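You operate a simulated robot arm through the tools that you are given. There is no shell and no other tool.

Carry out the task below with a simulated two-armed robot. There is one attempt and no reset: what you move stays moved.

## Task
Top up both oil cups from the green can, then turn the wheel.
Fine: each level between its marks; wheel a quarter round, top towards you; can back in its spot, none spilt. Set down upright: what you pick out.

The check looks at the end state, three seconds after you hand in, the way a careful person would. Anything else that was tipped, shoved, dropped, spilled or broken makes it a failure.

## Robot
Two 6-joint arms with fingered hands on one trunk that stands fixed in place. Base frame: the origin is at the foot of the trunk, x ahead of it, y to its left, z up. Readings come in m, degrees, newtons and seconds.
The left shoulder is at [0.02, 0.157, 0.829], the right one opposite. With the tool pointing down near the work surface each hand reaches from about 0.26 to 0.82 m from the base axis, measured 20 degrees to its own side. Payload 4.1 kg a hand.
The tool frame of a hand sits at the grasp point between the pads (the TCP): z along the fingers, y along the line on which they close. The tips reach 0.033 m beyond it. The gripper opens to 0.112 m; its body begins 0.039 m behind the TCP. The gripper is a hand of 4 fingers: y runs from the thumb to the fingers, the wrist lies at [-0.016, -0.118, -0.2] in the tool frame, and closing takes about 1.5 s.
Orientation is told as [roll, pitch, yaw] about the base's x, y, z axes, in that order, counted from this pose: with the fingers straight down and the wrist toward the robot, the tool's x, y and z point along [0, 1, 0], [1, 0, 0] and [0, 0, -1] of the base frame.

## Interface
- The arms move only by the tool jog_arm. It takes "left_plan", "right_plan" or both (then of equal length, played together; a hand with none holds still); each is a list of rows, each a list of 6 numbers: the shift along the tool's x, y, z in m, then the turn, a rotation vector about the tool's x, y, z in degrees. In form: [[dx, dy, dz, rx, ry, rz], ...]. A call has 1 to 20 rows; each row shifts and turns the commanded pose from where the row before left it, along the tool's axes as they then stand. "left_fingers" and "right_fingers" are, for a hand that has rows, the gripper command, from -1 (fully open) to 1 (shut), values between in proportion, set as the call begins (left out, the last holds). Each row takes 0.2 s and may step no farther than 0.05 m and 8.6 degrees from the row before; otherwise, or with a gripper value out of range, the whole call is refused. Where a pose cannot be reached the arm comes as near as it can. A force on the tool above 40 N (or 10 N above the force at the start of the call, whichever is more), or a blocked arm, ends the call early, and 0.2 s more pass. The fingers move at their own pace (about 0.072 m/s each) and stop on an object; they squeeze with about 27 N. The grip force told is the motor's: it shows also when the fingers shut on nothing. Time passes only in rows, and 0.2 s behind the last, so rows that do not move let the fingers close. It gives the time, the measured TCP pose, the force on the tool (base axes), the opening and the grip force at its end, in the units of the frame above (readings bear some noise), with the torque about the TCP (base axes, N m) and any sound that the robot's microphone picked up, and new pictures: "pictures" is both (left out), scene, wrist or none (wrist: the cameras of the hands that moved).
- Cameras (640 x 400 px; columns grow to the right, rows downward): "scene" is now at [0.0608, -0.0032, 1.4673]; the picture's right is [-0.11, -0.99, 0.00], its down [-0.49, 0.06, -0.87] and it looks along [0.86, -0.10, -0.49] (base axes); focal length 326 px, centre (320, 200). "left" rides on the left gripper at [-0.066, -0.089, -0.13] in its tool frame; the picture's right is [-0.79, -0.29, 0.54], its down [0.55, -0.71, 0.44] and it looks along [0.26, 0.64, 0.72] (tool axes); focal length 247 px, centre (320, 200). "right" rides on the right gripper at [0.066, -0.089, -0.13] in its tool frame; the picture's right is [-0.79, 0.29, -0.54], its down [-0.55, -0.71, 0.44] and it looks along [-0.26, 0.64, 0.72] (tool axes); focal length 247 px, centre (320, 200).
- curl_fingers(index, middle, ring, thumb_bend, thumb_turn, hand): sets how far each is bent, from 0 (flat) to 1 (curled in); at 0.3 the hand is open as for a grip, at 0.7 the pads meet at the TCP. One left out holds its place. A second passes; each finger stops where it meets its share of the squeeze, and holds until it gets a number again. A gripper value or a shape takes the hand back. It gives what a move gives, with no picture; readings hold the bend of each and the force on the fingers (four entries, about 0 where the hand has none), thumb and palm. thumb_turn goes from beside the hand (0) to across from the fingers (1), as for a grip.
- hand_shape(shape, hand): the hand has 4 fingers and takes this shape, open, in about a second: jaw (thumb against the fingers, like two jaws); tri (thumb and two fingers); tip (a fingertip pinch); poke (one finger out to press); point (the index stretched); flat (the hand flat); cup (the hand cupped); fist (a fist). The gripper value then closes the fingers along that shape, each until it touches; the sizes above hold for jaw. It gives what a move gives, with no picture.
- turn_head(pan, tilt): turns the head with the scene camera to pan (to the left, within 86 degrees either way) and tilt (down, from -29 to 69), counted from straight ahead of the robot. It gives what a move gives, and a new picture of the scene camera.
- pixel_to_xyz(camera, pixels): for up to 12 pixels [column, row] of the newest picture of that camera ("zoom" is the newest enlarged one), the place [x, y, z] in the base frame of the surface seen there, good to about 0.002 m, but the place of the scene camera against the robot may be out by one fixed shift of up to 0.012 m in any direction. The clock stands still meanwhile.
- enlarge(camera, box): a new picture of the part [left, top, right, bottom] of that camera's present view, enlarged. The clock stands still meanwhile.
- hand_in(): hands the job in; it is judged then, once.

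Unless the task says otherwise, let go and move clear before handing in.

The tools are called after "Request:" by a JSON object that holds its "name" and its "arguments". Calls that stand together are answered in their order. jog_arm: Moves the arms, as the interface text tells. Its arguments: {"type":"object","properties":{"left_plan":{"type":"array"},"left_fingers":{"type":"number"},"right_plan":{"type":"array"},"right_fingers":{"type":"number"},"pictures":{"type":"string","enum":["both","scene","wrist","none"]}},"required":[]} The other tools are called the same way: hand_shape (shape, hand) gives the hand a shape; curl_fingers (index, middle, ring, thumb_bend, thumb_turn, hand) moves the fingers one by one; turn_head (pan, tilt) turns the head that bears the scene camera; pixel_to_xyz (camera, pixels) gives the place of the surface under pixels of a picture; enlarge (camera, box) takes an enlarged picture of a part of a camera's view; hand_in () hands the job in.

At the start:

```text
t: 0.0
left_ee_pos: [0.3097, 0.0858, 1.287]
left_tcp_rot: [0.0, 0.0, -13.1]
left_ft_force: [-0.4, -0.3, -0.1]
left_wrist_torque: [0.04, 0.01, 0.02]
left_width: 0.1117
left_gripper_force: 0.2
left_shape: jaw
left_bend: [0.3, 0.3, 0.3, 0.3, 0.98]
left_finger forces: [0.0, 0.0, 0.1, 0.0, 0.0, 0.0]
right_ee_pos: [0.335, -0.2049, 1.2881]
right_tcp_rot: [0.0, 0.0, -13.1]
right_ft_force: [0.1, 0.8, 0.5]
right_wrist_torque: [0.0, 0.01, 0.02]
right_width: 0.1117
right_gripper_force: 0.2
right_shape: jaw
right_bend: [0.3, 0.3, 0.3, 0.3, 0.98]
right_finger forces: [0.0, 0.0, 0.0, 0.0, 0.0, 0.0]
head pan, tilt (commanded): [-6.6, 29.6]
```

scene: 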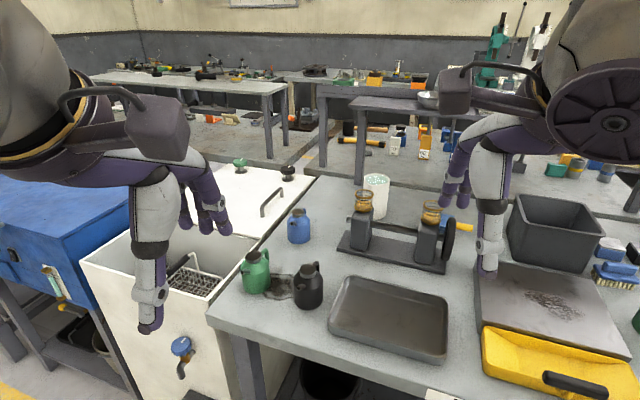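
right: 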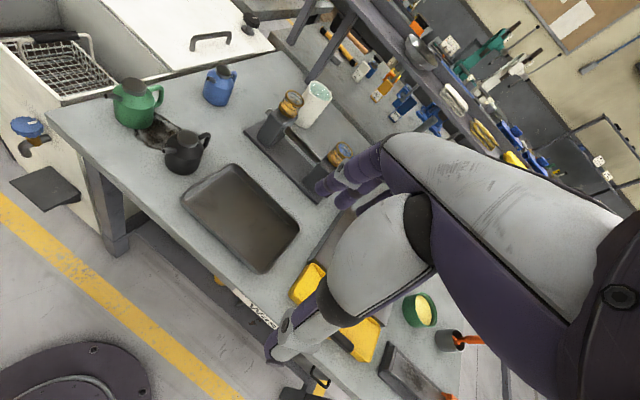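
left: 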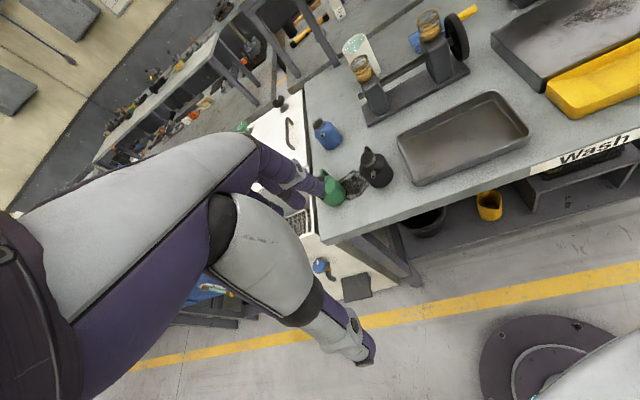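

The scene shows the green can at about (256,272), a black can at (308,285), a blue can at (299,225), and the stand with two glass oil cups at (362,200) and (431,213), with a wheel at (448,238). I'll enlarge those areas for detail and get places.

Request:
{"name": "enlarge", "arguments": {"camera": "scene", "box": [320, 160, 480, 280]}}

Request:
{"name": "enlarge", "arguments": {"camera": "scene", "box": [220, 190, 350, 320]}}

Request:
{"name": "pixel_to_xyz", "arguments": {"camera": "scene", "pixels": [[256, 272], [256, 250], [308, 285], [308, 268], [362, 200], [362, 230], [431, 213], [431, 245], [448, 238], [390, 255], [390, 320], [299, 225]]}}

```text
3.33 times, centred on (400, 220) of scene
```

zoom: 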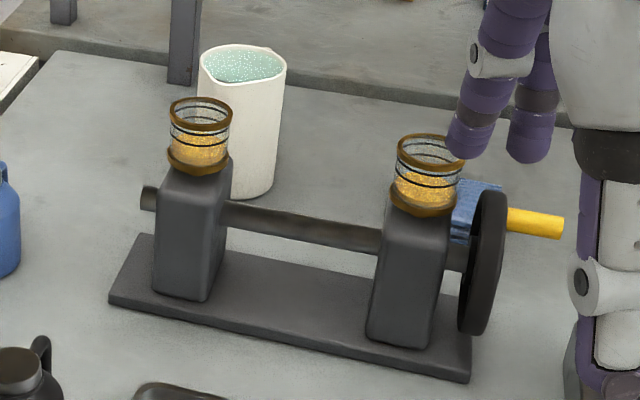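

```text
3.08 times, centred on (285, 255) of scene
```

zoom: 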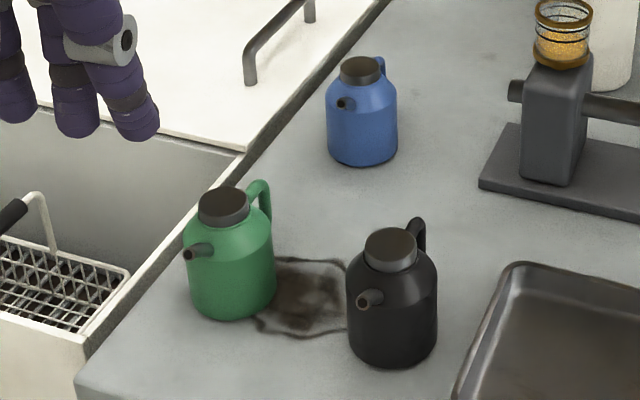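

```text
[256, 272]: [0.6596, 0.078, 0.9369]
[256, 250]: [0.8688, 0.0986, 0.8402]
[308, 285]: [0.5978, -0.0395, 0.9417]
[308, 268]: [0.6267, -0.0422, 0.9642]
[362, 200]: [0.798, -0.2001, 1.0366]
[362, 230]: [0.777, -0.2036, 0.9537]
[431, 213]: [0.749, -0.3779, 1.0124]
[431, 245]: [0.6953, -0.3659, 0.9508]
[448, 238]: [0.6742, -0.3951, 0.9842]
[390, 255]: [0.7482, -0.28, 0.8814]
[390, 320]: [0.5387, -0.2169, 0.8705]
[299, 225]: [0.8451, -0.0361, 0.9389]
```

The cups (200,130) and (428,170) in the first zoom each show two dark marks with the oil below them, and the wheel is at (485,260). I'll look closer at each cup, the wheel and the green can before moving.

Request:
{"name": "enlarge", "arguments": {"camera": "scene", "box": [346, 180, 378, 212]}}

Request:
{"name": "enlarge", "arguments": {"camera": "scene", "box": [410, 190, 470, 270]}}

Request:
{"name": "enlarge", "arguments": {"camera": "scene", "box": [235, 240, 285, 300]}}

Request:
{"name": "enlarge", "arguments": {"camera": "left", "box": [340, 0, 480, 130]}}

Request:
{"name": "enlarge", "arguments": {"camera": "right", "box": [100, 50, 360, 220]}}

```text
12.50 times, centred on (362, 196) of scene
```

zoom: 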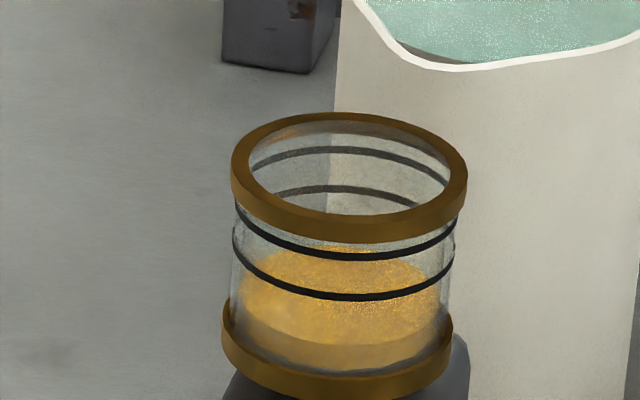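

```text
5.00 times, centred on (440, 230) of scene
```

zoom: 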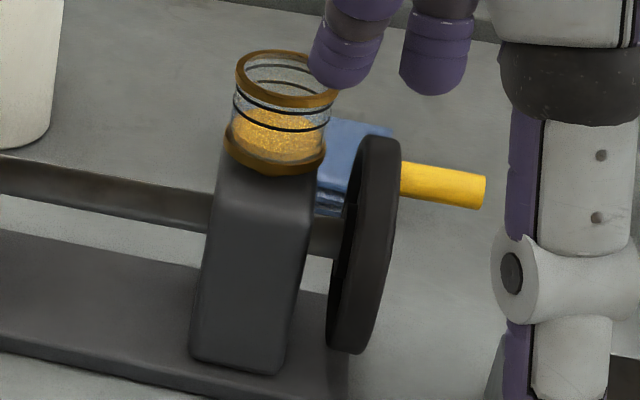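

```text
6.67 times, centred on (260, 270) of scene
```

zoom: 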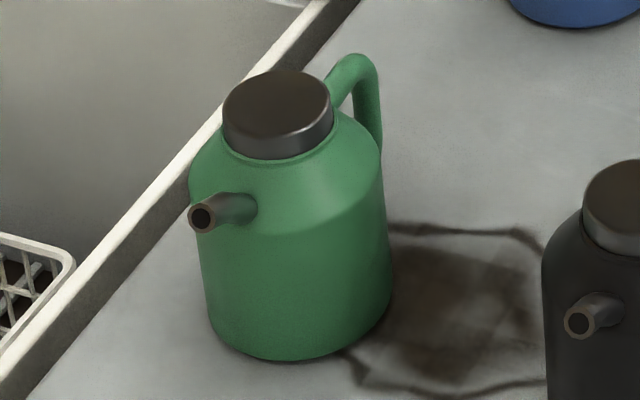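

```text
3.08 times, centred on (410, 65) of left
```

zoom: 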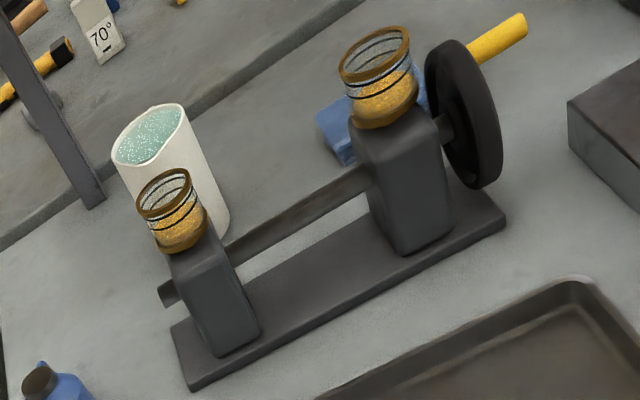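

```text
2.35 times, centred on (230, 135) of right
```

zoom: 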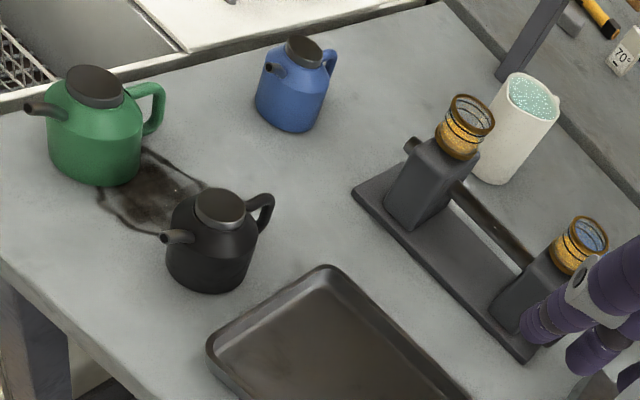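

The yellow stick at scene (466,227) may be either the wheel's handle or a tool lying behind it. I'll probe its place, along with the wheel rim and the cup rims.

Request:
{"name": "enlarge", "arguments": {"camera": "scene", "box": [400, 190, 480, 270]}}

Request:
{"name": "pixel_to_xyz", "arguments": {"camera": "scene", "pixels": [[466, 227], [472, 228], [462, 226], [445, 218], [452, 222], [444, 262], [447, 260], [465, 240], [475, 250], [430, 218], [418, 262], [340, 250]]}}

Request:
{"name": "pixel_to_xyz", "arguments": {"camera": "left", "pixels": [[460, 14], [450, 18], [420, 42], [457, 30], [455, 40], [443, 15], [446, 45], [430, 12], [430, 38], [420, 55], [470, 70], [500, 60]]}}

```text
5.00 times, centred on (440, 230) of scene
```

zoom: 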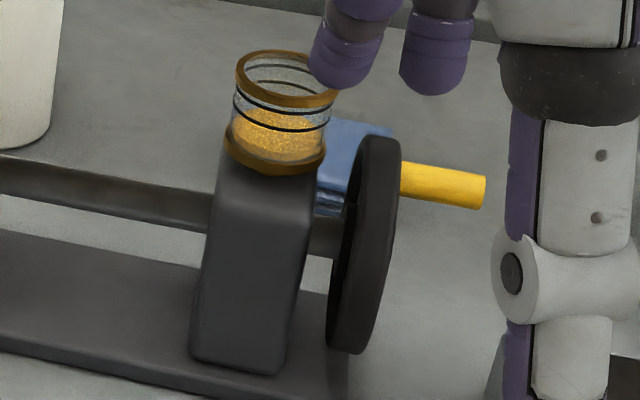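

```text
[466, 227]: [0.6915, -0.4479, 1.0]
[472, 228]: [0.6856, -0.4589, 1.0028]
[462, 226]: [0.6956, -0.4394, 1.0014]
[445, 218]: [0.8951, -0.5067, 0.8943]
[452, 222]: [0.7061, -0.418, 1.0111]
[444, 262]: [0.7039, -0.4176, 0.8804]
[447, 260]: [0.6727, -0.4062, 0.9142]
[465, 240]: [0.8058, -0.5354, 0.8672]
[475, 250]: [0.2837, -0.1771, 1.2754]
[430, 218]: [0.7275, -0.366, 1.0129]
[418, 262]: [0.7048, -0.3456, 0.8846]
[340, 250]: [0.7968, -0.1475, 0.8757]
```

```text
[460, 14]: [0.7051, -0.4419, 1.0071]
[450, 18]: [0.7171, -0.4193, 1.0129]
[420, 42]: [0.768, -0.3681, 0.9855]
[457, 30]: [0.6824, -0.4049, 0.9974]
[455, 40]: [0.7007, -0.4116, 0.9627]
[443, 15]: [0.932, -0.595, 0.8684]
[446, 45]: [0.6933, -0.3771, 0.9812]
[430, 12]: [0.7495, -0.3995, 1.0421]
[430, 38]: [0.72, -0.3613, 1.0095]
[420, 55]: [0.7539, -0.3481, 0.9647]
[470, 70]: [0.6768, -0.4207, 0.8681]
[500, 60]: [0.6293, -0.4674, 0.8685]
```

The yellow stick is at z≈1.00, y −0.42 to −0.46, so it is the wheel's crank peg sticking out towards −y near the top. Next I'll measure the green can closely (spout, handle, cap, base).

Request:
{"name": "enlarge", "arguments": {"camera": "scene", "box": [235, 240, 285, 300]}}

Request:
{"name": "pixel_to_xyz", "arguments": {"camera": "zoom", "pixels": [[202, 215], [240, 205], [275, 95], [230, 110], [325, 115], [300, 240], [290, 350], [215, 330], [380, 300], [370, 75], [370, 120], [60, 340]]}}

Request:
{"name": "enlarge", "arguments": {"camera": "right", "box": [90, 60, 230, 200]}}

Request:
{"name": "pixel_to_xyz", "arguments": {"camera": "right", "pixels": [[112, 92], [120, 94], [130, 84], [142, 90], [155, 85], [160, 95], [155, 105], [135, 110], [130, 125], [150, 130], [60, 120], [170, 60]]}}

```text
6.67 times, centred on (260, 270) of scene
```

zoom: 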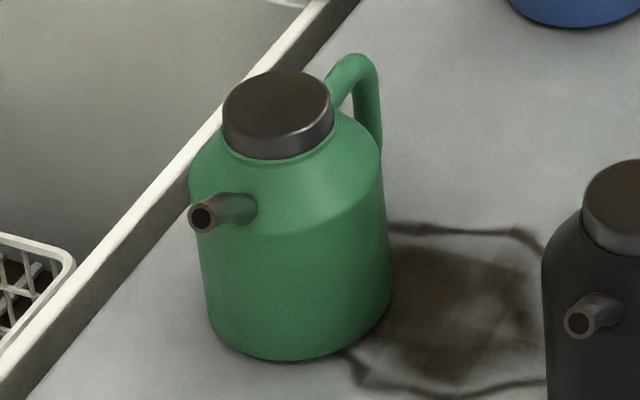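

```text
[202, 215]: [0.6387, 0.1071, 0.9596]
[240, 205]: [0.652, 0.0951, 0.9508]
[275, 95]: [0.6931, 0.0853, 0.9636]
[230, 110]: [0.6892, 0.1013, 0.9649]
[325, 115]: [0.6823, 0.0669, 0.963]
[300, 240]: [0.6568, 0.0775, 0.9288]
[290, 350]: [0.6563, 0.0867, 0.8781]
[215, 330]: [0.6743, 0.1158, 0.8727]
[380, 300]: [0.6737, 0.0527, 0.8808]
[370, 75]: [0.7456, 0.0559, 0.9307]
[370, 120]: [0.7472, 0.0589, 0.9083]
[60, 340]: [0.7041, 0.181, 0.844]
```

```text
2.86 times, centred on (160, 130) of right
```

zoom: 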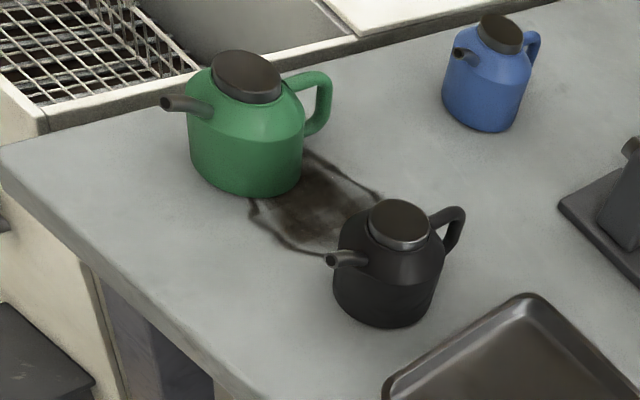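

```text
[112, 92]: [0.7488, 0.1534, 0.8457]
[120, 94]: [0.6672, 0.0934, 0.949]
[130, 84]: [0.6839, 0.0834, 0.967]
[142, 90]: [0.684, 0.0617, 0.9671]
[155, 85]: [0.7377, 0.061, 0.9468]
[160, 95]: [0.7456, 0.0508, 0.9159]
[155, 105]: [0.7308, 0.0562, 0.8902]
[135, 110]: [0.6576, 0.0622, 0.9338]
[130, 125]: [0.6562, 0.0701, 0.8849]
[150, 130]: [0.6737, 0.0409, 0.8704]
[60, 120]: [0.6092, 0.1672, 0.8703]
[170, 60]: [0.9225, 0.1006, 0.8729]
```

The green can stands at about (0.69, 0.08) with its spout pointing to azimuth ≈153° (towards me and left) and its handle on the opposite side. I'll measure the cups, posts and wheel in the left wrist camera, since it has no scene-camera shift.

Request:
{"name": "enlarge", "arguments": {"camera": "left", "box": [340, 45, 390, 95]}}

Request:
{"name": "pixel_to_xyz", "arguments": {"camera": "zoom", "pixels": [[320, 200], [200, 100], [280, 60], [240, 150], [150, 150], [300, 250]]}}

Request:
{"name": "enlarge", "arguments": {"camera": "left", "box": [405, 0, 475, 70]}}

```text
8.00 times, centred on (365, 70) of left
```

zoom: 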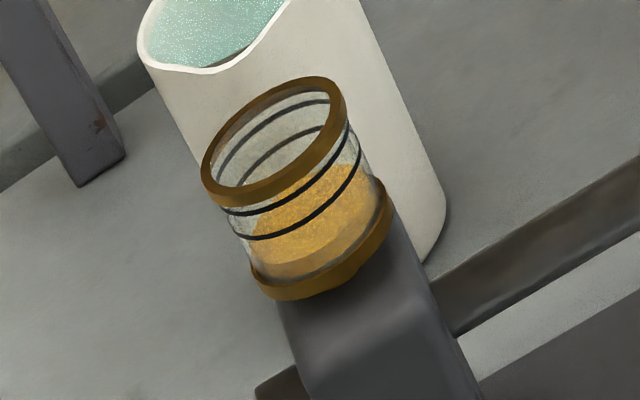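

```text
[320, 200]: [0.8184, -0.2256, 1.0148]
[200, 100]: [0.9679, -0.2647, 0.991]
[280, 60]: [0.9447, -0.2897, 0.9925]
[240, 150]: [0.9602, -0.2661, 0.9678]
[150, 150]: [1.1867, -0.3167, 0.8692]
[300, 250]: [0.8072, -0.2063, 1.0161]
```

```text
5.71 times, centred on (440, 35) of left
```

zoom: 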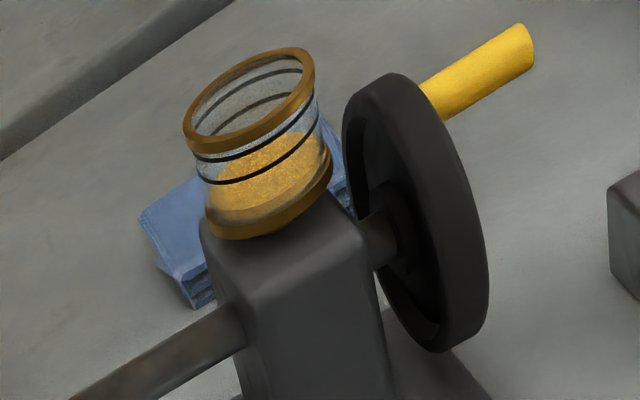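

The glass walls read through to what lies behind, so I'll query the brass rims, shaft and wheel points instead.

Request:
{"name": "pixel_to_xyz", "arguments": {"camera": "zoom", "pixels": [[190, 138], [310, 72], [240, 68], [262, 125], [270, 225], [395, 85], [470, 300], [362, 240], [420, 200], [430, 345], [525, 50], [440, 100]]}}

Request:
{"name": "enlarge", "arguments": {"camera": "left", "box": [340, 45, 390, 95]}}

Request:
{"name": "pixel_to_xyz", "arguments": {"camera": "zoom", "pixels": [[208, 180], [340, 100], [262, 97], [280, 182], [330, 280], [340, 330], [430, 230], [200, 65], [260, 385], [600, 230], [320, 215], [255, 60]]}}

```text
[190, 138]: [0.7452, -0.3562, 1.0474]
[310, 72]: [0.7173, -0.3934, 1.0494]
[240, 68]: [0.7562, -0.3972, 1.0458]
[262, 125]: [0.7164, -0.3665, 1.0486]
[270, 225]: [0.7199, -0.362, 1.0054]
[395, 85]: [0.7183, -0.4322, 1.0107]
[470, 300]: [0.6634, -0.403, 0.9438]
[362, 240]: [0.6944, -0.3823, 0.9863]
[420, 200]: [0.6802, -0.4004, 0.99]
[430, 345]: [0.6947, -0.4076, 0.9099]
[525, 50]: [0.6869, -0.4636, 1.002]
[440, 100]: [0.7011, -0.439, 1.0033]
```

```text
8.00 times, centred on (365, 70) of left
```

zoom: 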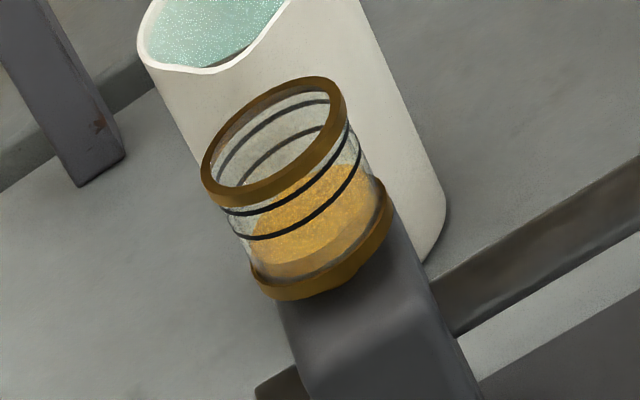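

```text
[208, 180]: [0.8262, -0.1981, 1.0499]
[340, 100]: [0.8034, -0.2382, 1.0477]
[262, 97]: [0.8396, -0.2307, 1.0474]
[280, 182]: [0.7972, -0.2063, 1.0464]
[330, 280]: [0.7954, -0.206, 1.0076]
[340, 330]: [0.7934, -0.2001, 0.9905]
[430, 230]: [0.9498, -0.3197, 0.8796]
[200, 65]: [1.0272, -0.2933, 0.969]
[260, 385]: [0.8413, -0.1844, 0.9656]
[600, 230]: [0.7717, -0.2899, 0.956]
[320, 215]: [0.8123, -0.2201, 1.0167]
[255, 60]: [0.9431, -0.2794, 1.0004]
```

From the left camera I get these positions:
- **Cup 1 rim:** centre about (0.817, −0.219, 1.048).
- **Cup 2 rim:** centre about (0.735, −0.379, 1.048).
- **Shaft:** runs along azimuth 63°.

Before gripping anything I'll test with the empty right hand, high up, whether the tilted pour posture (yaw about +50, then leaning over towards the spout) is reachable.

Request:
{"name": "jog_arm", "arguments": {"right_plan": [[0, 0, 0, 0, 0, -7.7], [0, 0, 0, 0, 0, -7.7], [0, 0, 0, 0, 0, -7.7], [0, 0, 0, 0, 0, -7.7], [0, 0, 0, 0, 0, -7.7], [0, 0, 0, 0, 0, -7.7], [0, 0, 0, 0, 0, -7.7], [0, 0, 0, 0, 0, -7.7], [0, 0, 0, 0, -8.3, 0], [0, 0, 0, 0, -8.3, 0], [0, 0, 0, 0, -8.3, 0], [0, 0, 0, 0, -8.3, 0], [0, 0, 0, 0, -8.3, 0], [0, 0, 0, 0, -8.3, 0], [0, 0, 0, 0, -8.3, 0], [0, 0, 0, 0, -8.3, 0], [0, 0, 0, 0, -8.3, 0]], "pictures": "both"}}

```text
t: 3.6
left_ee_pos: [0.309, 0.0843, 1.2868]
left_tcp_rot: [0.0, 0.0, -13.0]
left_ft_force: [0.3, -0.2, -0.1]
left_wrist_torque: [0.0, -0.04, 0.0]
left_width: 0.1117
left_gripper_force: 0.0
left_shape: jaw
left_bend: [0.3, 0.3, 0.3, 0.3, 0.98]
left_finger forces: [0.1, 0.1, 0.0, 0.0, 0.0, 0.0]
right_ee_pos: [0.335, -0.2056, 1.287]
right_tcp_rot: [-74.8, 0.0, 48.7]
right_ft_force: [-0.6, -0.3, -0.6]
right_wrist_torque: [0.0, 0.0, 0.0]
right_width: 0.1116
right_gripper_force: 0.1
right_shape: jaw
right_bend: [0.3, 0.3, 0.3, 0.3, 0.98]
right_finger forces: [0.1, 0.0, 0.1, 0.1, 0.0, 0.0]
head pan, tilt (commanded): [-6.6, 29.6]
```

scene: 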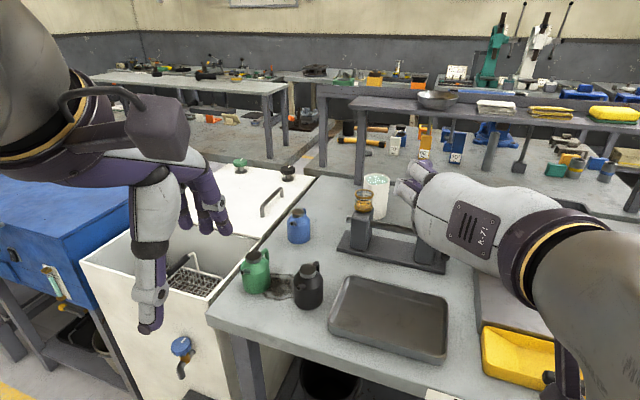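
right: 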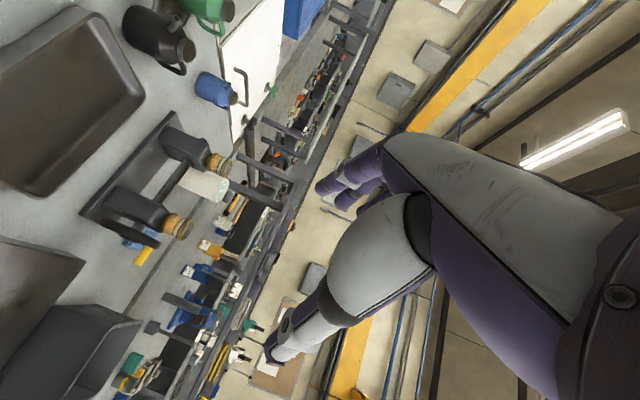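

The tilted orientation is reached exactly in place. Next I'll extend it towards cup 1, about 10 cm higher than needed, to see how far the arm reaches in this posture.

Request:
{"name": "jog_arm", "arguments": {"right_plan": [[-0.0028, 0.0279, 0.0384, 0, 0, 0], [-0.0028, 0.0279, 0.0384, 0, 0, 0], [-0.0028, 0.0279, 0.0384, 0, 0, 0], [-0.0028, 0.0279, 0.0384, 0, 0, 0], [-0.0028, 0.0279, 0.0384, 0, 0, 0], [-0.0028, 0.0279, 0.0384, 0, 0, 0], [-0.0028, 0.0279, 0.0384, 0, 0, 0], [-0.0028, 0.0279, 0.0384, 0, 0, 0], [-0.0028, 0.0279, 0.0384, 0, 0, 0], [-0.0028, 0.0279, 0.0384, 0, 0, 0], [-0.0028, 0.0279, 0.0384, 0, 0, 0], [0, 0, 0, 0, 0, 0]], "pictures": "both"}}

```text
t: 6.2
left_ee_pos: [0.3091, 0.0844, 1.2867]
left_tcp_rot: [0.0, 0.0, -13.1]
left_ft_force: [-0.4, -0.6, 0.2]
left_wrist_torque: [0.04, 0.0, -0.01]
left_width: 0.1115
left_gripper_force: 0.2
left_shape: jaw
left_bend: [0.3, 0.3, 0.3, 0.3, 0.98]
left_finger forces: [0.0, 0.1, 0.1, 0.0, 0.1, 0.1]
right_ee_pos: [0.8419, -0.2452, 1.1992]
right_tcp_rot: [-74.6, 0.0, 48.6]
right_ft_force: [0.4, -0.5, 0.9]
right_wrist_torque: [0.06, 0.03, 0.03]
right_width: 0.1122
right_gripper_force: 0.0
right_shape: jaw
right_bend: [0.3, 0.3, 0.3, 0.3, 0.98]
right_finger forces: [0.1, 0.0, 0.1, 0.1, 0.1, 0.1]
right hand out of reach, approached as far as the arm can: row 11
head pan, tilt (commanded): [-6.6, 29.6]
```

scene: 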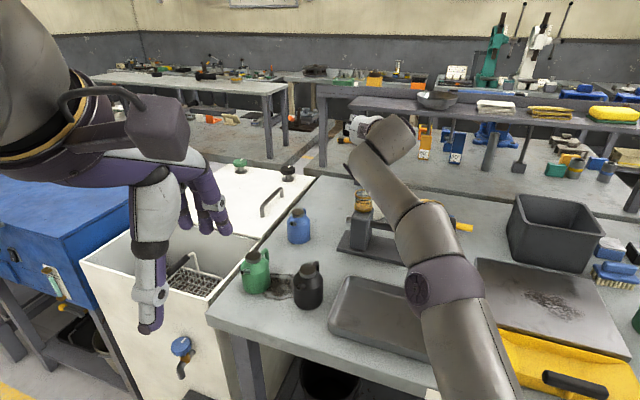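
right: 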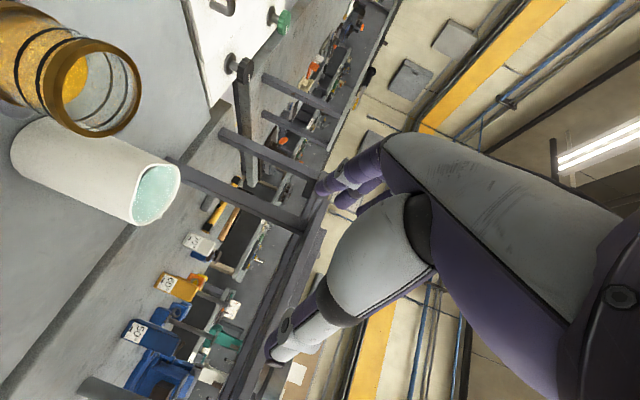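

The right arm reached (0.842, −0.245, 1.199), so pouring at both cups is feasible, and the right wrist camera would see the cup from the side (upper left, around (80,80)). I'll retract, set the hand upright with yaw about 63°, and move the left hand out of the way.

Request:
{"name": "jog_arm", "arguments": {"right_plan": [[0.0144, -0.0281, -0.0295, 0, 0, 0], [0.0144, -0.0281, -0.0295, 0, 0, 0], [0.0144, -0.0281, -0.0295, 0, 0, 0], [0.0144, -0.0281, -0.0295, 0, 0, 0], [0.0144, -0.0281, -0.0295, 0, 0, 0], [0.0144, -0.0281, -0.0295, 0, 0, 0], [0.0144, -0.0281, -0.0295, 0, 0, 0], [0.0144, -0.0281, -0.0295, 0, 0, 0], [0, 0, 0, 0, 8.3, 0], [0, 0, 0, 0, 8.3, 0], [0, 0, 0, 0, 8.3, 0], [0, 0, 0, 0, 8.3, 0], [0, 0, 0, 0, 8.3, 0], [0, 0, 0, 0, 8.3, 0], [0, 0, 0, 0, 8.3, 0], [0, 0, 0, 0, 8.3, 0], [0, 0, 0, 0, 8.3, 0], [0, 0, 0, 0, 0, -7.2], [0, 0, 0, 0, 0, -7.2]], "left_plan": [[0.045, 0, 0, 0, 0, 0], [0.045, 0, 0, 0, 0, 0], [0.045, 0, 0, 0, 0, 0], [0.045, 0, 0, 0, 0, 0], [0, 0, 0, 0, 0, 0], [0, 0, 0, 0, 0, 0], [0, 0, 0, 0, 0, 0], [0, 0, 0, 0, 0, 0], [0, 0, 0, 0, 0, 0], [0, 0, 0, 0, 0, 0], [0, 0, 0, 0, 0, 0], [0, 0, 0, 0, 0, 0], [0, 0, 0, 0, 0, 0], [0, 0, 0, 0, 0, 0], [0, 0, 0, 0, 0, 0], [0, 0, 0, 0, 0, 0], [0, 0, 0, 0, 0, 0], [0, 0, 0, 0, 0, 0], [0, 0, 0, 0, 0, 0]], "pictures": "both"}}

```text
t: 10.2
left_ee_pos: [0.3495, 0.2622, 1.2872]
left_tcp_rot: [0.1, 0.0, -13.1]
left_ft_force: [-1.1, 1.2, 0.5]
left_wrist_torque: [0.03, -0.03, 0.02]
left_width: 0.1117
left_gripper_force: 0.0
left_shape: jaw
left_bend: [0.3, 0.3, 0.3, 0.3, 0.98]
left_finger forces: [0.0, 0.0, 0.0, 0.0, 0.0, 0.0]
right_ee_pos: [0.5009, -0.244, 1.1538]
right_tcp_rot: [0.1, -0.1, 63.0]
right_ft_force: [0.0, 1.1, -0.3]
right_wrist_torque: [0.03, -0.02, 0.02]
right_width: 0.1119
right_gripper_force: 0.1
right_shape: jaw
right_bend: [0.3, 0.3, 0.3, 0.3, 0.98]
right_finger forces: [0.1, 0.0, 0.1, 0.0, 0.1, 0.0]
head pan, tilt (commanded): [-6.6, 29.6]
```

scene: 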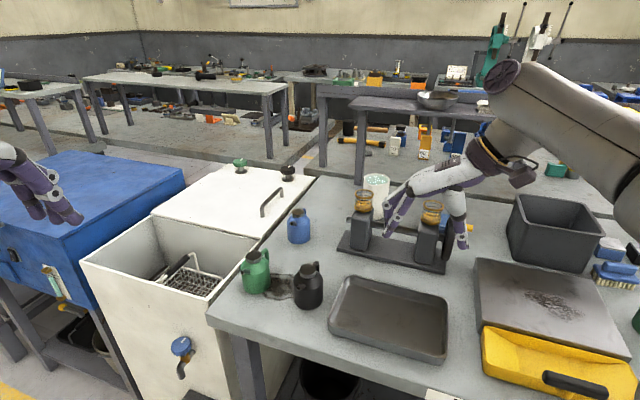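
right: 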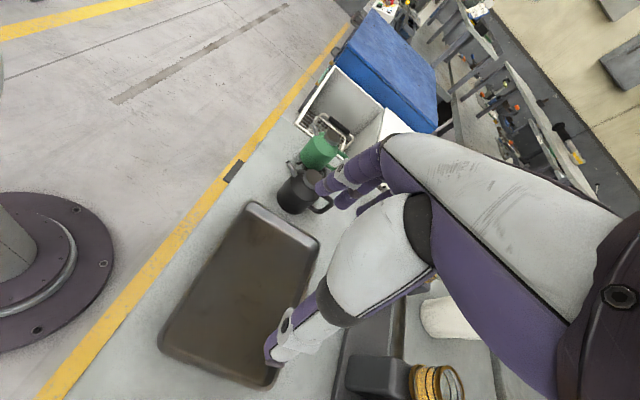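
left: 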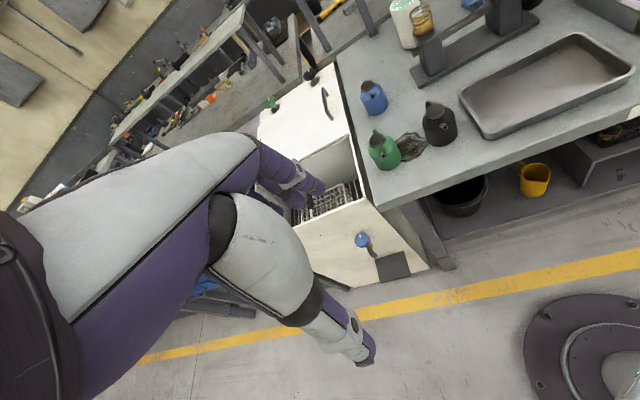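

The right hand is upright at (0.50, −0.24, 1.15) with yaw 63°. The left camera has a clear view of the green can at (384,150), so I'll measure it there.

Request:
{"name": "enlarge", "arguments": {"camera": "left", "box": [350, 100, 470, 190]}}

```text
4.44 times, centred on (410, 145) of left
```

zoom: 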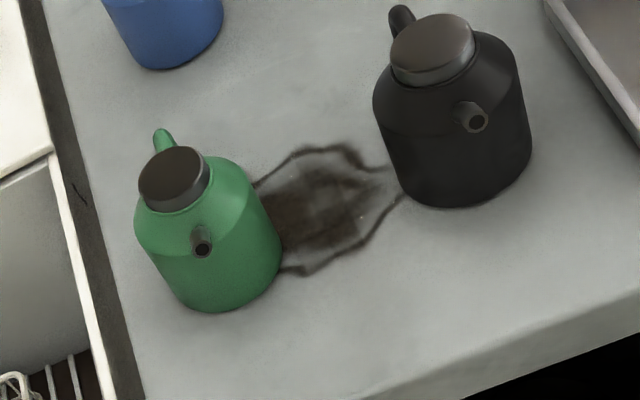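

Request:
{"name": "pixel_to_xyz", "arguments": {"camera": "zoom", "pixels": [[175, 150], [145, 190], [205, 165], [175, 205], [172, 178], [201, 250], [161, 133], [215, 300], [140, 235], [250, 190], [270, 270], [210, 235]]}}

Request:
{"name": "pixel_to_xyz", "arguments": {"camera": "zoom", "pixels": [[430, 20], [395, 55], [470, 40], [430, 80], [475, 121], [400, 12], [450, 200], [320, 215], [120, 300], [100, 380], [310, 380], [520, 300]]}}

```text
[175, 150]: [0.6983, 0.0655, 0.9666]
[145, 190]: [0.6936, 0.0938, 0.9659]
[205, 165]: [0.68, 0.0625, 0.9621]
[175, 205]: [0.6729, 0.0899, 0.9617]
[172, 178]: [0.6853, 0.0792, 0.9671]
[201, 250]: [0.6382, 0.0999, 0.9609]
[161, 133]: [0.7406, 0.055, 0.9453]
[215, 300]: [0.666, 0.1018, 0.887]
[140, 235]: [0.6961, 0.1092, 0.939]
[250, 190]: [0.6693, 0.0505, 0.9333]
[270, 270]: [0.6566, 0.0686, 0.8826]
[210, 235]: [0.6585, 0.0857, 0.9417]
```

```text
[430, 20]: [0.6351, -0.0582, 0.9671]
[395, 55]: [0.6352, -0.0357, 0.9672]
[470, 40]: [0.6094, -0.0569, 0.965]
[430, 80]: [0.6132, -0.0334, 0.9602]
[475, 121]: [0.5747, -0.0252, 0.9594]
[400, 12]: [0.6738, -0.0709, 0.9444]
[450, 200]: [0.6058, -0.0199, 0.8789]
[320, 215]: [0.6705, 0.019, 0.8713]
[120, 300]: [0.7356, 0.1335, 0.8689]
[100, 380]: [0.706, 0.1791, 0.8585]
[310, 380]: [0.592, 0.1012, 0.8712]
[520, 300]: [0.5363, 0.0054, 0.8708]
```

From the left camera I get these measurements:
- **Green can:** axis (0.6855, 0.079), cap top z 0.967, spout tip (0.638, 0.100, 0.961) at azimuth ≈155°, body about 65 mm wide.
- **Table:** z 0.870.

I'll bring the right hand over it with yaw 65° and a 10° lean towards the spout, hovering at TCP z≈1.05.

Request:
{"name": "jog_arm", "arguments": {"right_plan": [[0, 0, 0, 0, 0, -2], [0, 0, 0, 0, -5, 0], [0, 0, 0, 0, -5, 0], [0.0166, 0.0363, -0.0029, 0, 0, 0], [0.0166, 0.0363, -0.0029, 0, 0, 0], [0.0166, 0.0363, -0.0029, 0, 0, 0], [0.0166, 0.0363, -0.0029, 0, 0, 0], [0.0166, 0.0363, -0.0029, 0, 0, 0], [-0.0159, 0.0316, 0.0204, 0, 0, 0], [-0.0159, 0.0316, 0.0204, 0, 0, 0], [-0.0159, 0.0316, 0.0204, 0, 0, 0], [-0.0159, 0.0316, 0.0204, 0, 0, 0], [-0.0159, 0.0316, 0.0204, 0, 0, 0], [-0.0159, 0.0316, 0.0204, 0, 0, 0], [0, 0, 0, 0, 0, 0]], "pictures": "both"}}

```text
t: 13.4
left_ee_pos: [0.3499, 0.2604, 1.2868]
left_tcp_rot: [0.0, 0.0, -13.1]
left_ft_force: [-0.1, -0.2, -0.4]
left_wrist_torque: [0.04, 0.0, 0.0]
left_width: 0.1118
left_gripper_force: 0.0
left_shape: jaw
left_bend: [0.3, 0.3, 0.3, 0.3, 0.98]
left_finger forces: [0.1, 0.1, 0.0, 0.0, 0.1, 0.0]
right_ee_pos: [0.6657, 0.0683, 1.0391]
right_tcp_rot: [-10.1, 0.0, 64.9]
right_ft_force: [-0.8, -0.6, 0.4]
right_wrist_torque: [0.01, -0.04, 0.0]
right_width: 0.1118
right_gripper_force: 0.0
right_shape: jaw
right_bend: [0.3, 0.3, 0.3, 0.3, 0.98]
right_finger forces: [0.0, 0.0, 0.1, 0.0, 0.0, 0.1]
right hand out of reach, approached as far as the arm can: row 14
head pan, tilt (commanded): [-6.6, 29.6]
```

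scene: 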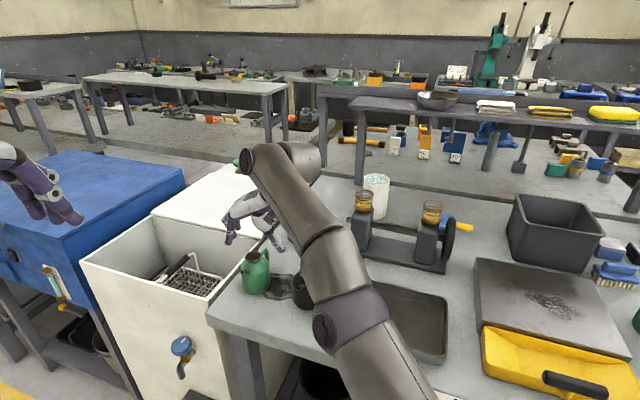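
right: 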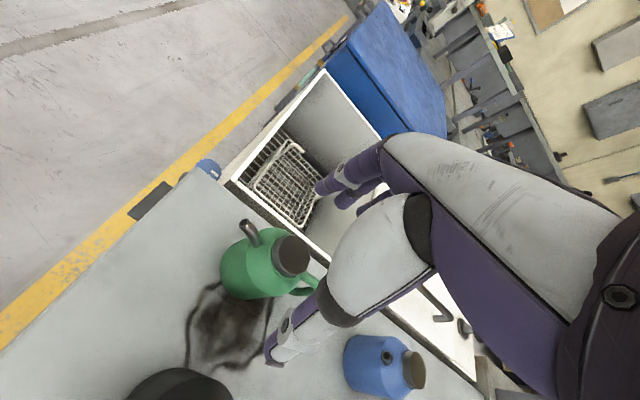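

The arm stopped short at (0.666, 0.068, 1.039) because that height is at the edge of its reach. I'll lower the command by 4 cm and check where it settles; the fingertips still clear the cap (0.967).

Request:
{"name": "jog_arm", "arguments": {"right_plan": [[0.0035, 0, 0.0197, 0, 0, 0], [0.0035, 0, 0.0197, 0, 0, 0], [0, 0, 0, 0, 0, 0]], "pictures": "wrist"}}

```text
t: 14.2
left_ee_pos: [0.3498, 0.2621, 1.2875]
left_tcp_rot: [0.0, -0.1, -13.1]
left_ft_force: [-0.1, -0.1, -0.2]
left_wrist_torque: [-0.03, -0.01, 0.0]
left_width: 0.1117
left_gripper_force: 0.1
left_shape: jaw
left_bend: [0.3, 0.3, 0.3, 0.3, 0.98]
left_finger forces: [0.1, 0.1, 0.1, 0.0, 0.1, 0.0]
right_ee_pos: [0.6663, 0.0706, 0.9985]
right_tcp_rot: [-10.1, 0.1, 65.0]
right_ft_force: [-0.9, -0.5, -0.8]
right_wrist_torque: [-0.04, 0.02, 0.0]
right_width: 0.1123
right_gripper_force: 0.0
right_shape: jaw
right_bend: [0.3, 0.3, 0.3, 0.3, 0.98]
right_finger forces: [0.0, 0.1, 0.0, 0.0, 0.0, 0.0]
head pan, tilt (commanded): [-6.6, 29.6]
```

right: 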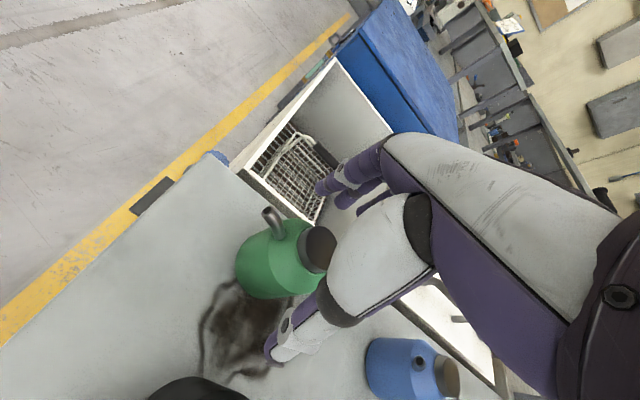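

The hand is now at (0.666, 0.071, 0.9985) and tracking. I'll shift about 2 cm so it is centred over the can axis, then check alignment before descending.

Request:
{"name": "jog_arm", "arguments": {"right_plan": [[-0.0068, 0.0079, 0.0012, 0, 0, 0], [-0.0068, 0.0078, 0.0012, 0, 0, 0], [0, 0, 0, 0, 0, 0]], "pictures": "both"}}

Request:
{"name": "enlarge", "arguments": {"camera": "scene", "box": [210, 180, 330, 310]}}

Request:
{"name": "enlarge", "arguments": {"camera": "left", "box": [330, 60, 490, 190]}}

```text
t: 15.0
left_ee_pos: [0.3489, 0.2612, 1.286]
left_tcp_rot: [0.0, 0.0, -13.2]
left_ft_force: [0.1, -0.2, -0.7]
left_wrist_torque: [-0.01, 0.04, 0.01]
left_width: 0.1117
left_gripper_force: 0.0
left_shape: jaw
left_bend: [0.3, 0.3, 0.3, 0.3, 0.98]
left_finger forces: [0.0, 0.0, 0.0, 0.1, 0.0, 0.0]
right_ee_pos: [0.6809, 0.0764, 0.9976]
right_tcp_rot: [-10.0, 0.1, 64.9]
right_ft_force: [0.0, 1.2, 0.0]
right_wrist_torque: [-0.01, 0.0, 0.0]
right_width: 0.112
right_gripper_force: 0.0
right_shape: jaw
right_bend: [0.3, 0.3, 0.3, 0.3, 0.98]
right_finger forces: [0.0, 0.1, 0.0, 0.0, 0.0, 0.0]
right hand out of reach, approached as far as the arm can: row 2
head pan, tilt (commanded): [-6.6, 29.6]
```

scene: 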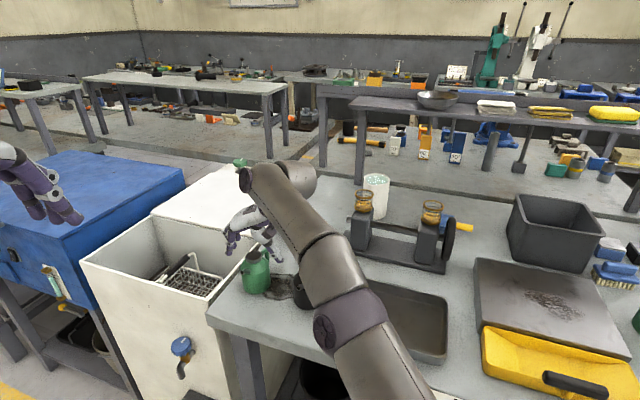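
right: 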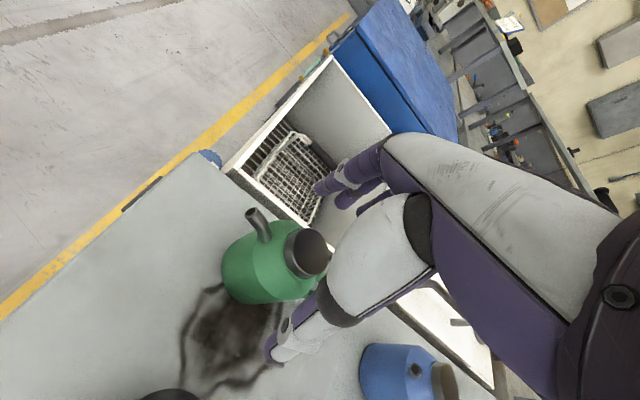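

```text
3.08 times, centred on (270, 245) of scene
```

zoom: 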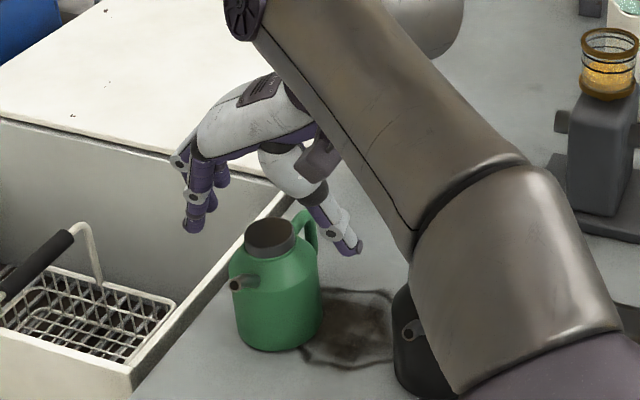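

```text
3.08 times, centred on (410, 125) of left
```

zoom: 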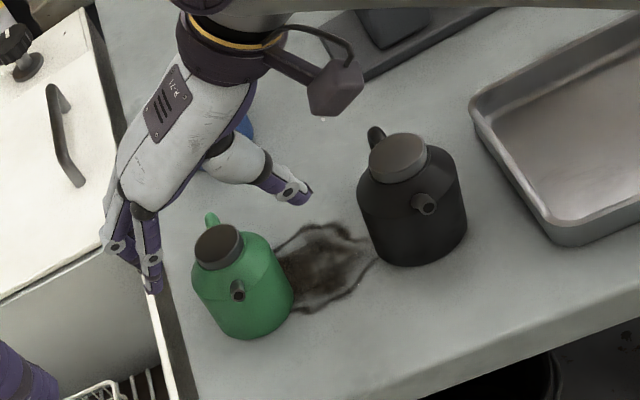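

The hand straddles the can: the thumb is at (355,250) in the scene zoom, right of the handle, and the fingers are on the left. I'll descend to TCP z≈0.935 with the last few mm of centring and keep watching the force.

Request:
{"name": "jog_arm", "arguments": {"right_plan": [[0.0016, 0.0009, 0.0124, 0, 0, 0], [0.0016, 0.0009, 0.0124, 0, 0, 0], [0.0016, 0.0009, 0.0124, 0, 0, 0], [0.0016, 0.0009, 0.0124, 0, 0, 0], [0.0015, 0.0007, 0.0126, 0, 0, 0], [0, 0, 0, 0, 0, 0]], "pictures": "both"}}

Request:
{"name": "enlarge", "arguments": {"camera": "left", "box": [330, 60, 490, 190]}}

Request:
{"name": "enlarge", "arguments": {"camera": "scene", "box": [210, 180, 330, 310]}}

```text
t: 16.4
left_ee_pos: [0.3504, 0.2608, 1.2875]
left_tcp_rot: [0.0, 0.1, -13.1]
left_ft_force: [0.4, 0.0, 0.3]
left_wrist_torque: [0.02, 0.0, -0.01]
left_width: 0.1117
left_gripper_force: 0.1
left_shape: jaw
left_bend: [0.3, 0.3, 0.3, 0.3, 0.98]
left_finger forces: [0.1, 0.0, 0.1, 0.0, 0.0, 0.0]
right_ee_pos: [0.6843, 0.0779, 0.9358]
right_tcp_rot: [-10.0, 0.0, 64.9]
right_ft_force: [-1.0, 0.2, 0.5]
right_wrist_torque: [-0.03, 0.01, 0.0]
right_width: 0.1118
right_gripper_force: 0.0
right_shape: jaw
right_bend: [0.3, 0.3, 0.3, 0.3, 0.98]
right_finger forces: [0.0, 0.1, 0.0, 0.0, 0.1, 0.0]
head pan, tilt (commanded): [-6.6, 29.6]
```

scene: 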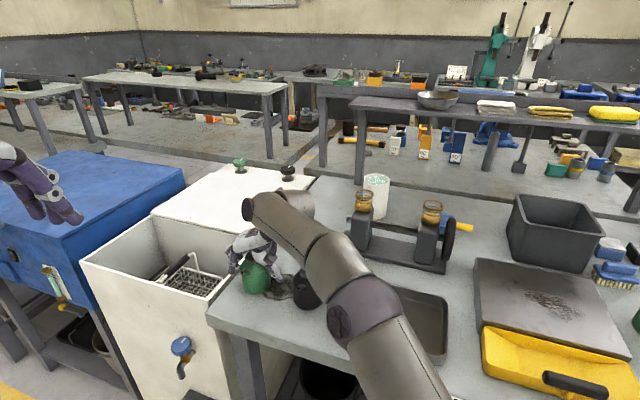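
right: 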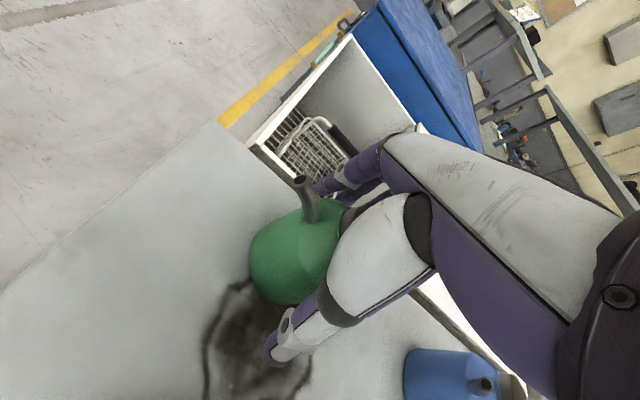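

```text
3.08 times, centred on (410, 125) of left
```

zoom: 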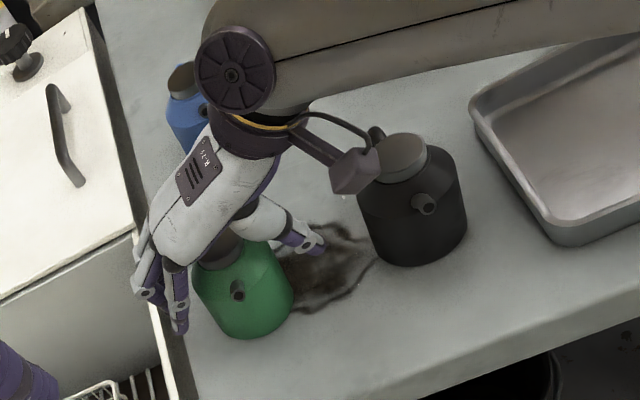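

```text
3.08 times, centred on (270, 245) of scene
```

zoom: 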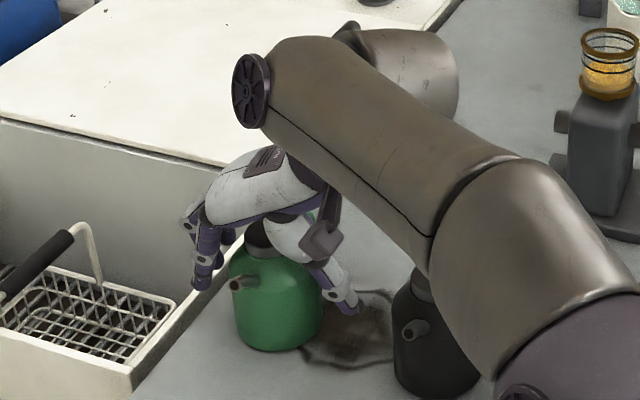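

The can sits centred in the open hand, with no contact force yet and the spout visible at (305,195) in the wrist view. I'll close the fingers on the body.

Request:
{"name": "jog_arm", "arguments": {"right_plan": [[0, 0, 0, 0, 0, 0], [0, 0, 0, 0, 0, 0], [0, 0, 0, 0, 0, 0], [0, 0, 0, 0, 0, 0], [0, 0, 0, 0, 0, 0], [0, 0, 0, 0, 0, 0], [0, 0, 0, 0, 0, 0], [0, 0, 0, 0, 0, 0]], "right_fingers": 1, "pictures": "both"}}

Request:
{"name": "enlarge", "arguments": {"camera": "left", "box": [340, 90, 450, 180]}}

Request:
{"name": "enlarge", "arguments": {"camera": "scene", "box": [220, 210, 310, 310]}}

```text
t: 18.2
left_ee_pos: [0.3508, 0.2614, 1.287]
left_tcp_rot: [0.1, 0.0, -13.0]
left_ft_force: [-1.2, 0.7, -0.3]
left_wrist_torque: [0.01, -0.02, -0.01]
left_width: 0.1116
left_gripper_force: 0.0
left_shape: jaw
left_bend: [0.3, 0.3, 0.3, 0.3, 0.98]
left_finger forces: [0.0, 0.0, 0.0, 0.1, 0.0, 0.0]
right_ee_pos: [0.6842, 0.0775, 0.9344]
right_tcp_rot: [-10.0, 0.0, 64.9]
right_ft_force: [0.3, -0.2, -0.6]
right_wrist_torque: [0.01, -0.01, 0.0]
right_width: 0.062
right_gripper_force: 27.2
right_shape: jaw
right_bend: [0.75, 0.41, 0.43, 0.68, 1.0]
right_finger forces: [14.1, 9.0, 0.0, 0.0, 23.1, 0.0]
head pan, tilt (commanded): [-6.6, 29.6]
```

scene: 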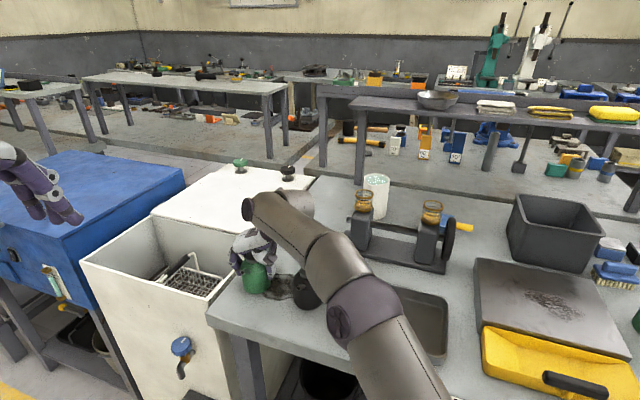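
right: 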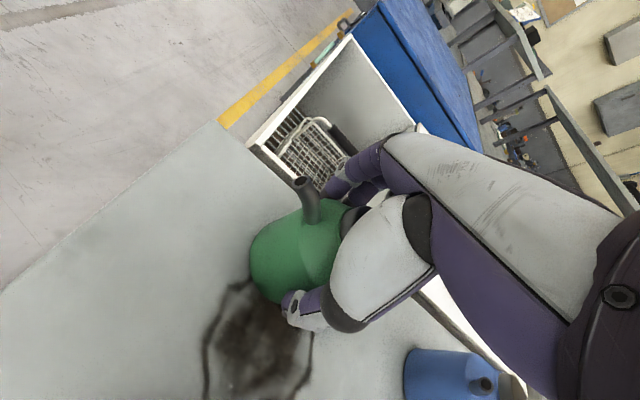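

```text
4.44 times, centred on (395, 135) of left
```

zoom: 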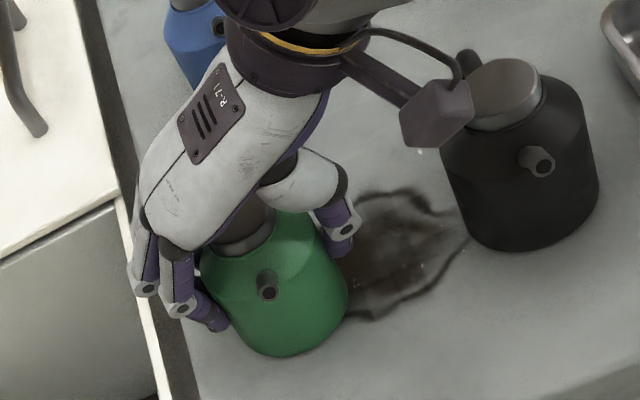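

```text
4.00 times, centred on (265, 260) of scene
```

zoom: 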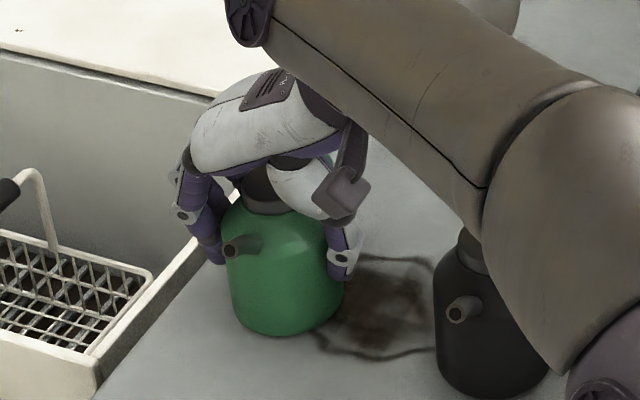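

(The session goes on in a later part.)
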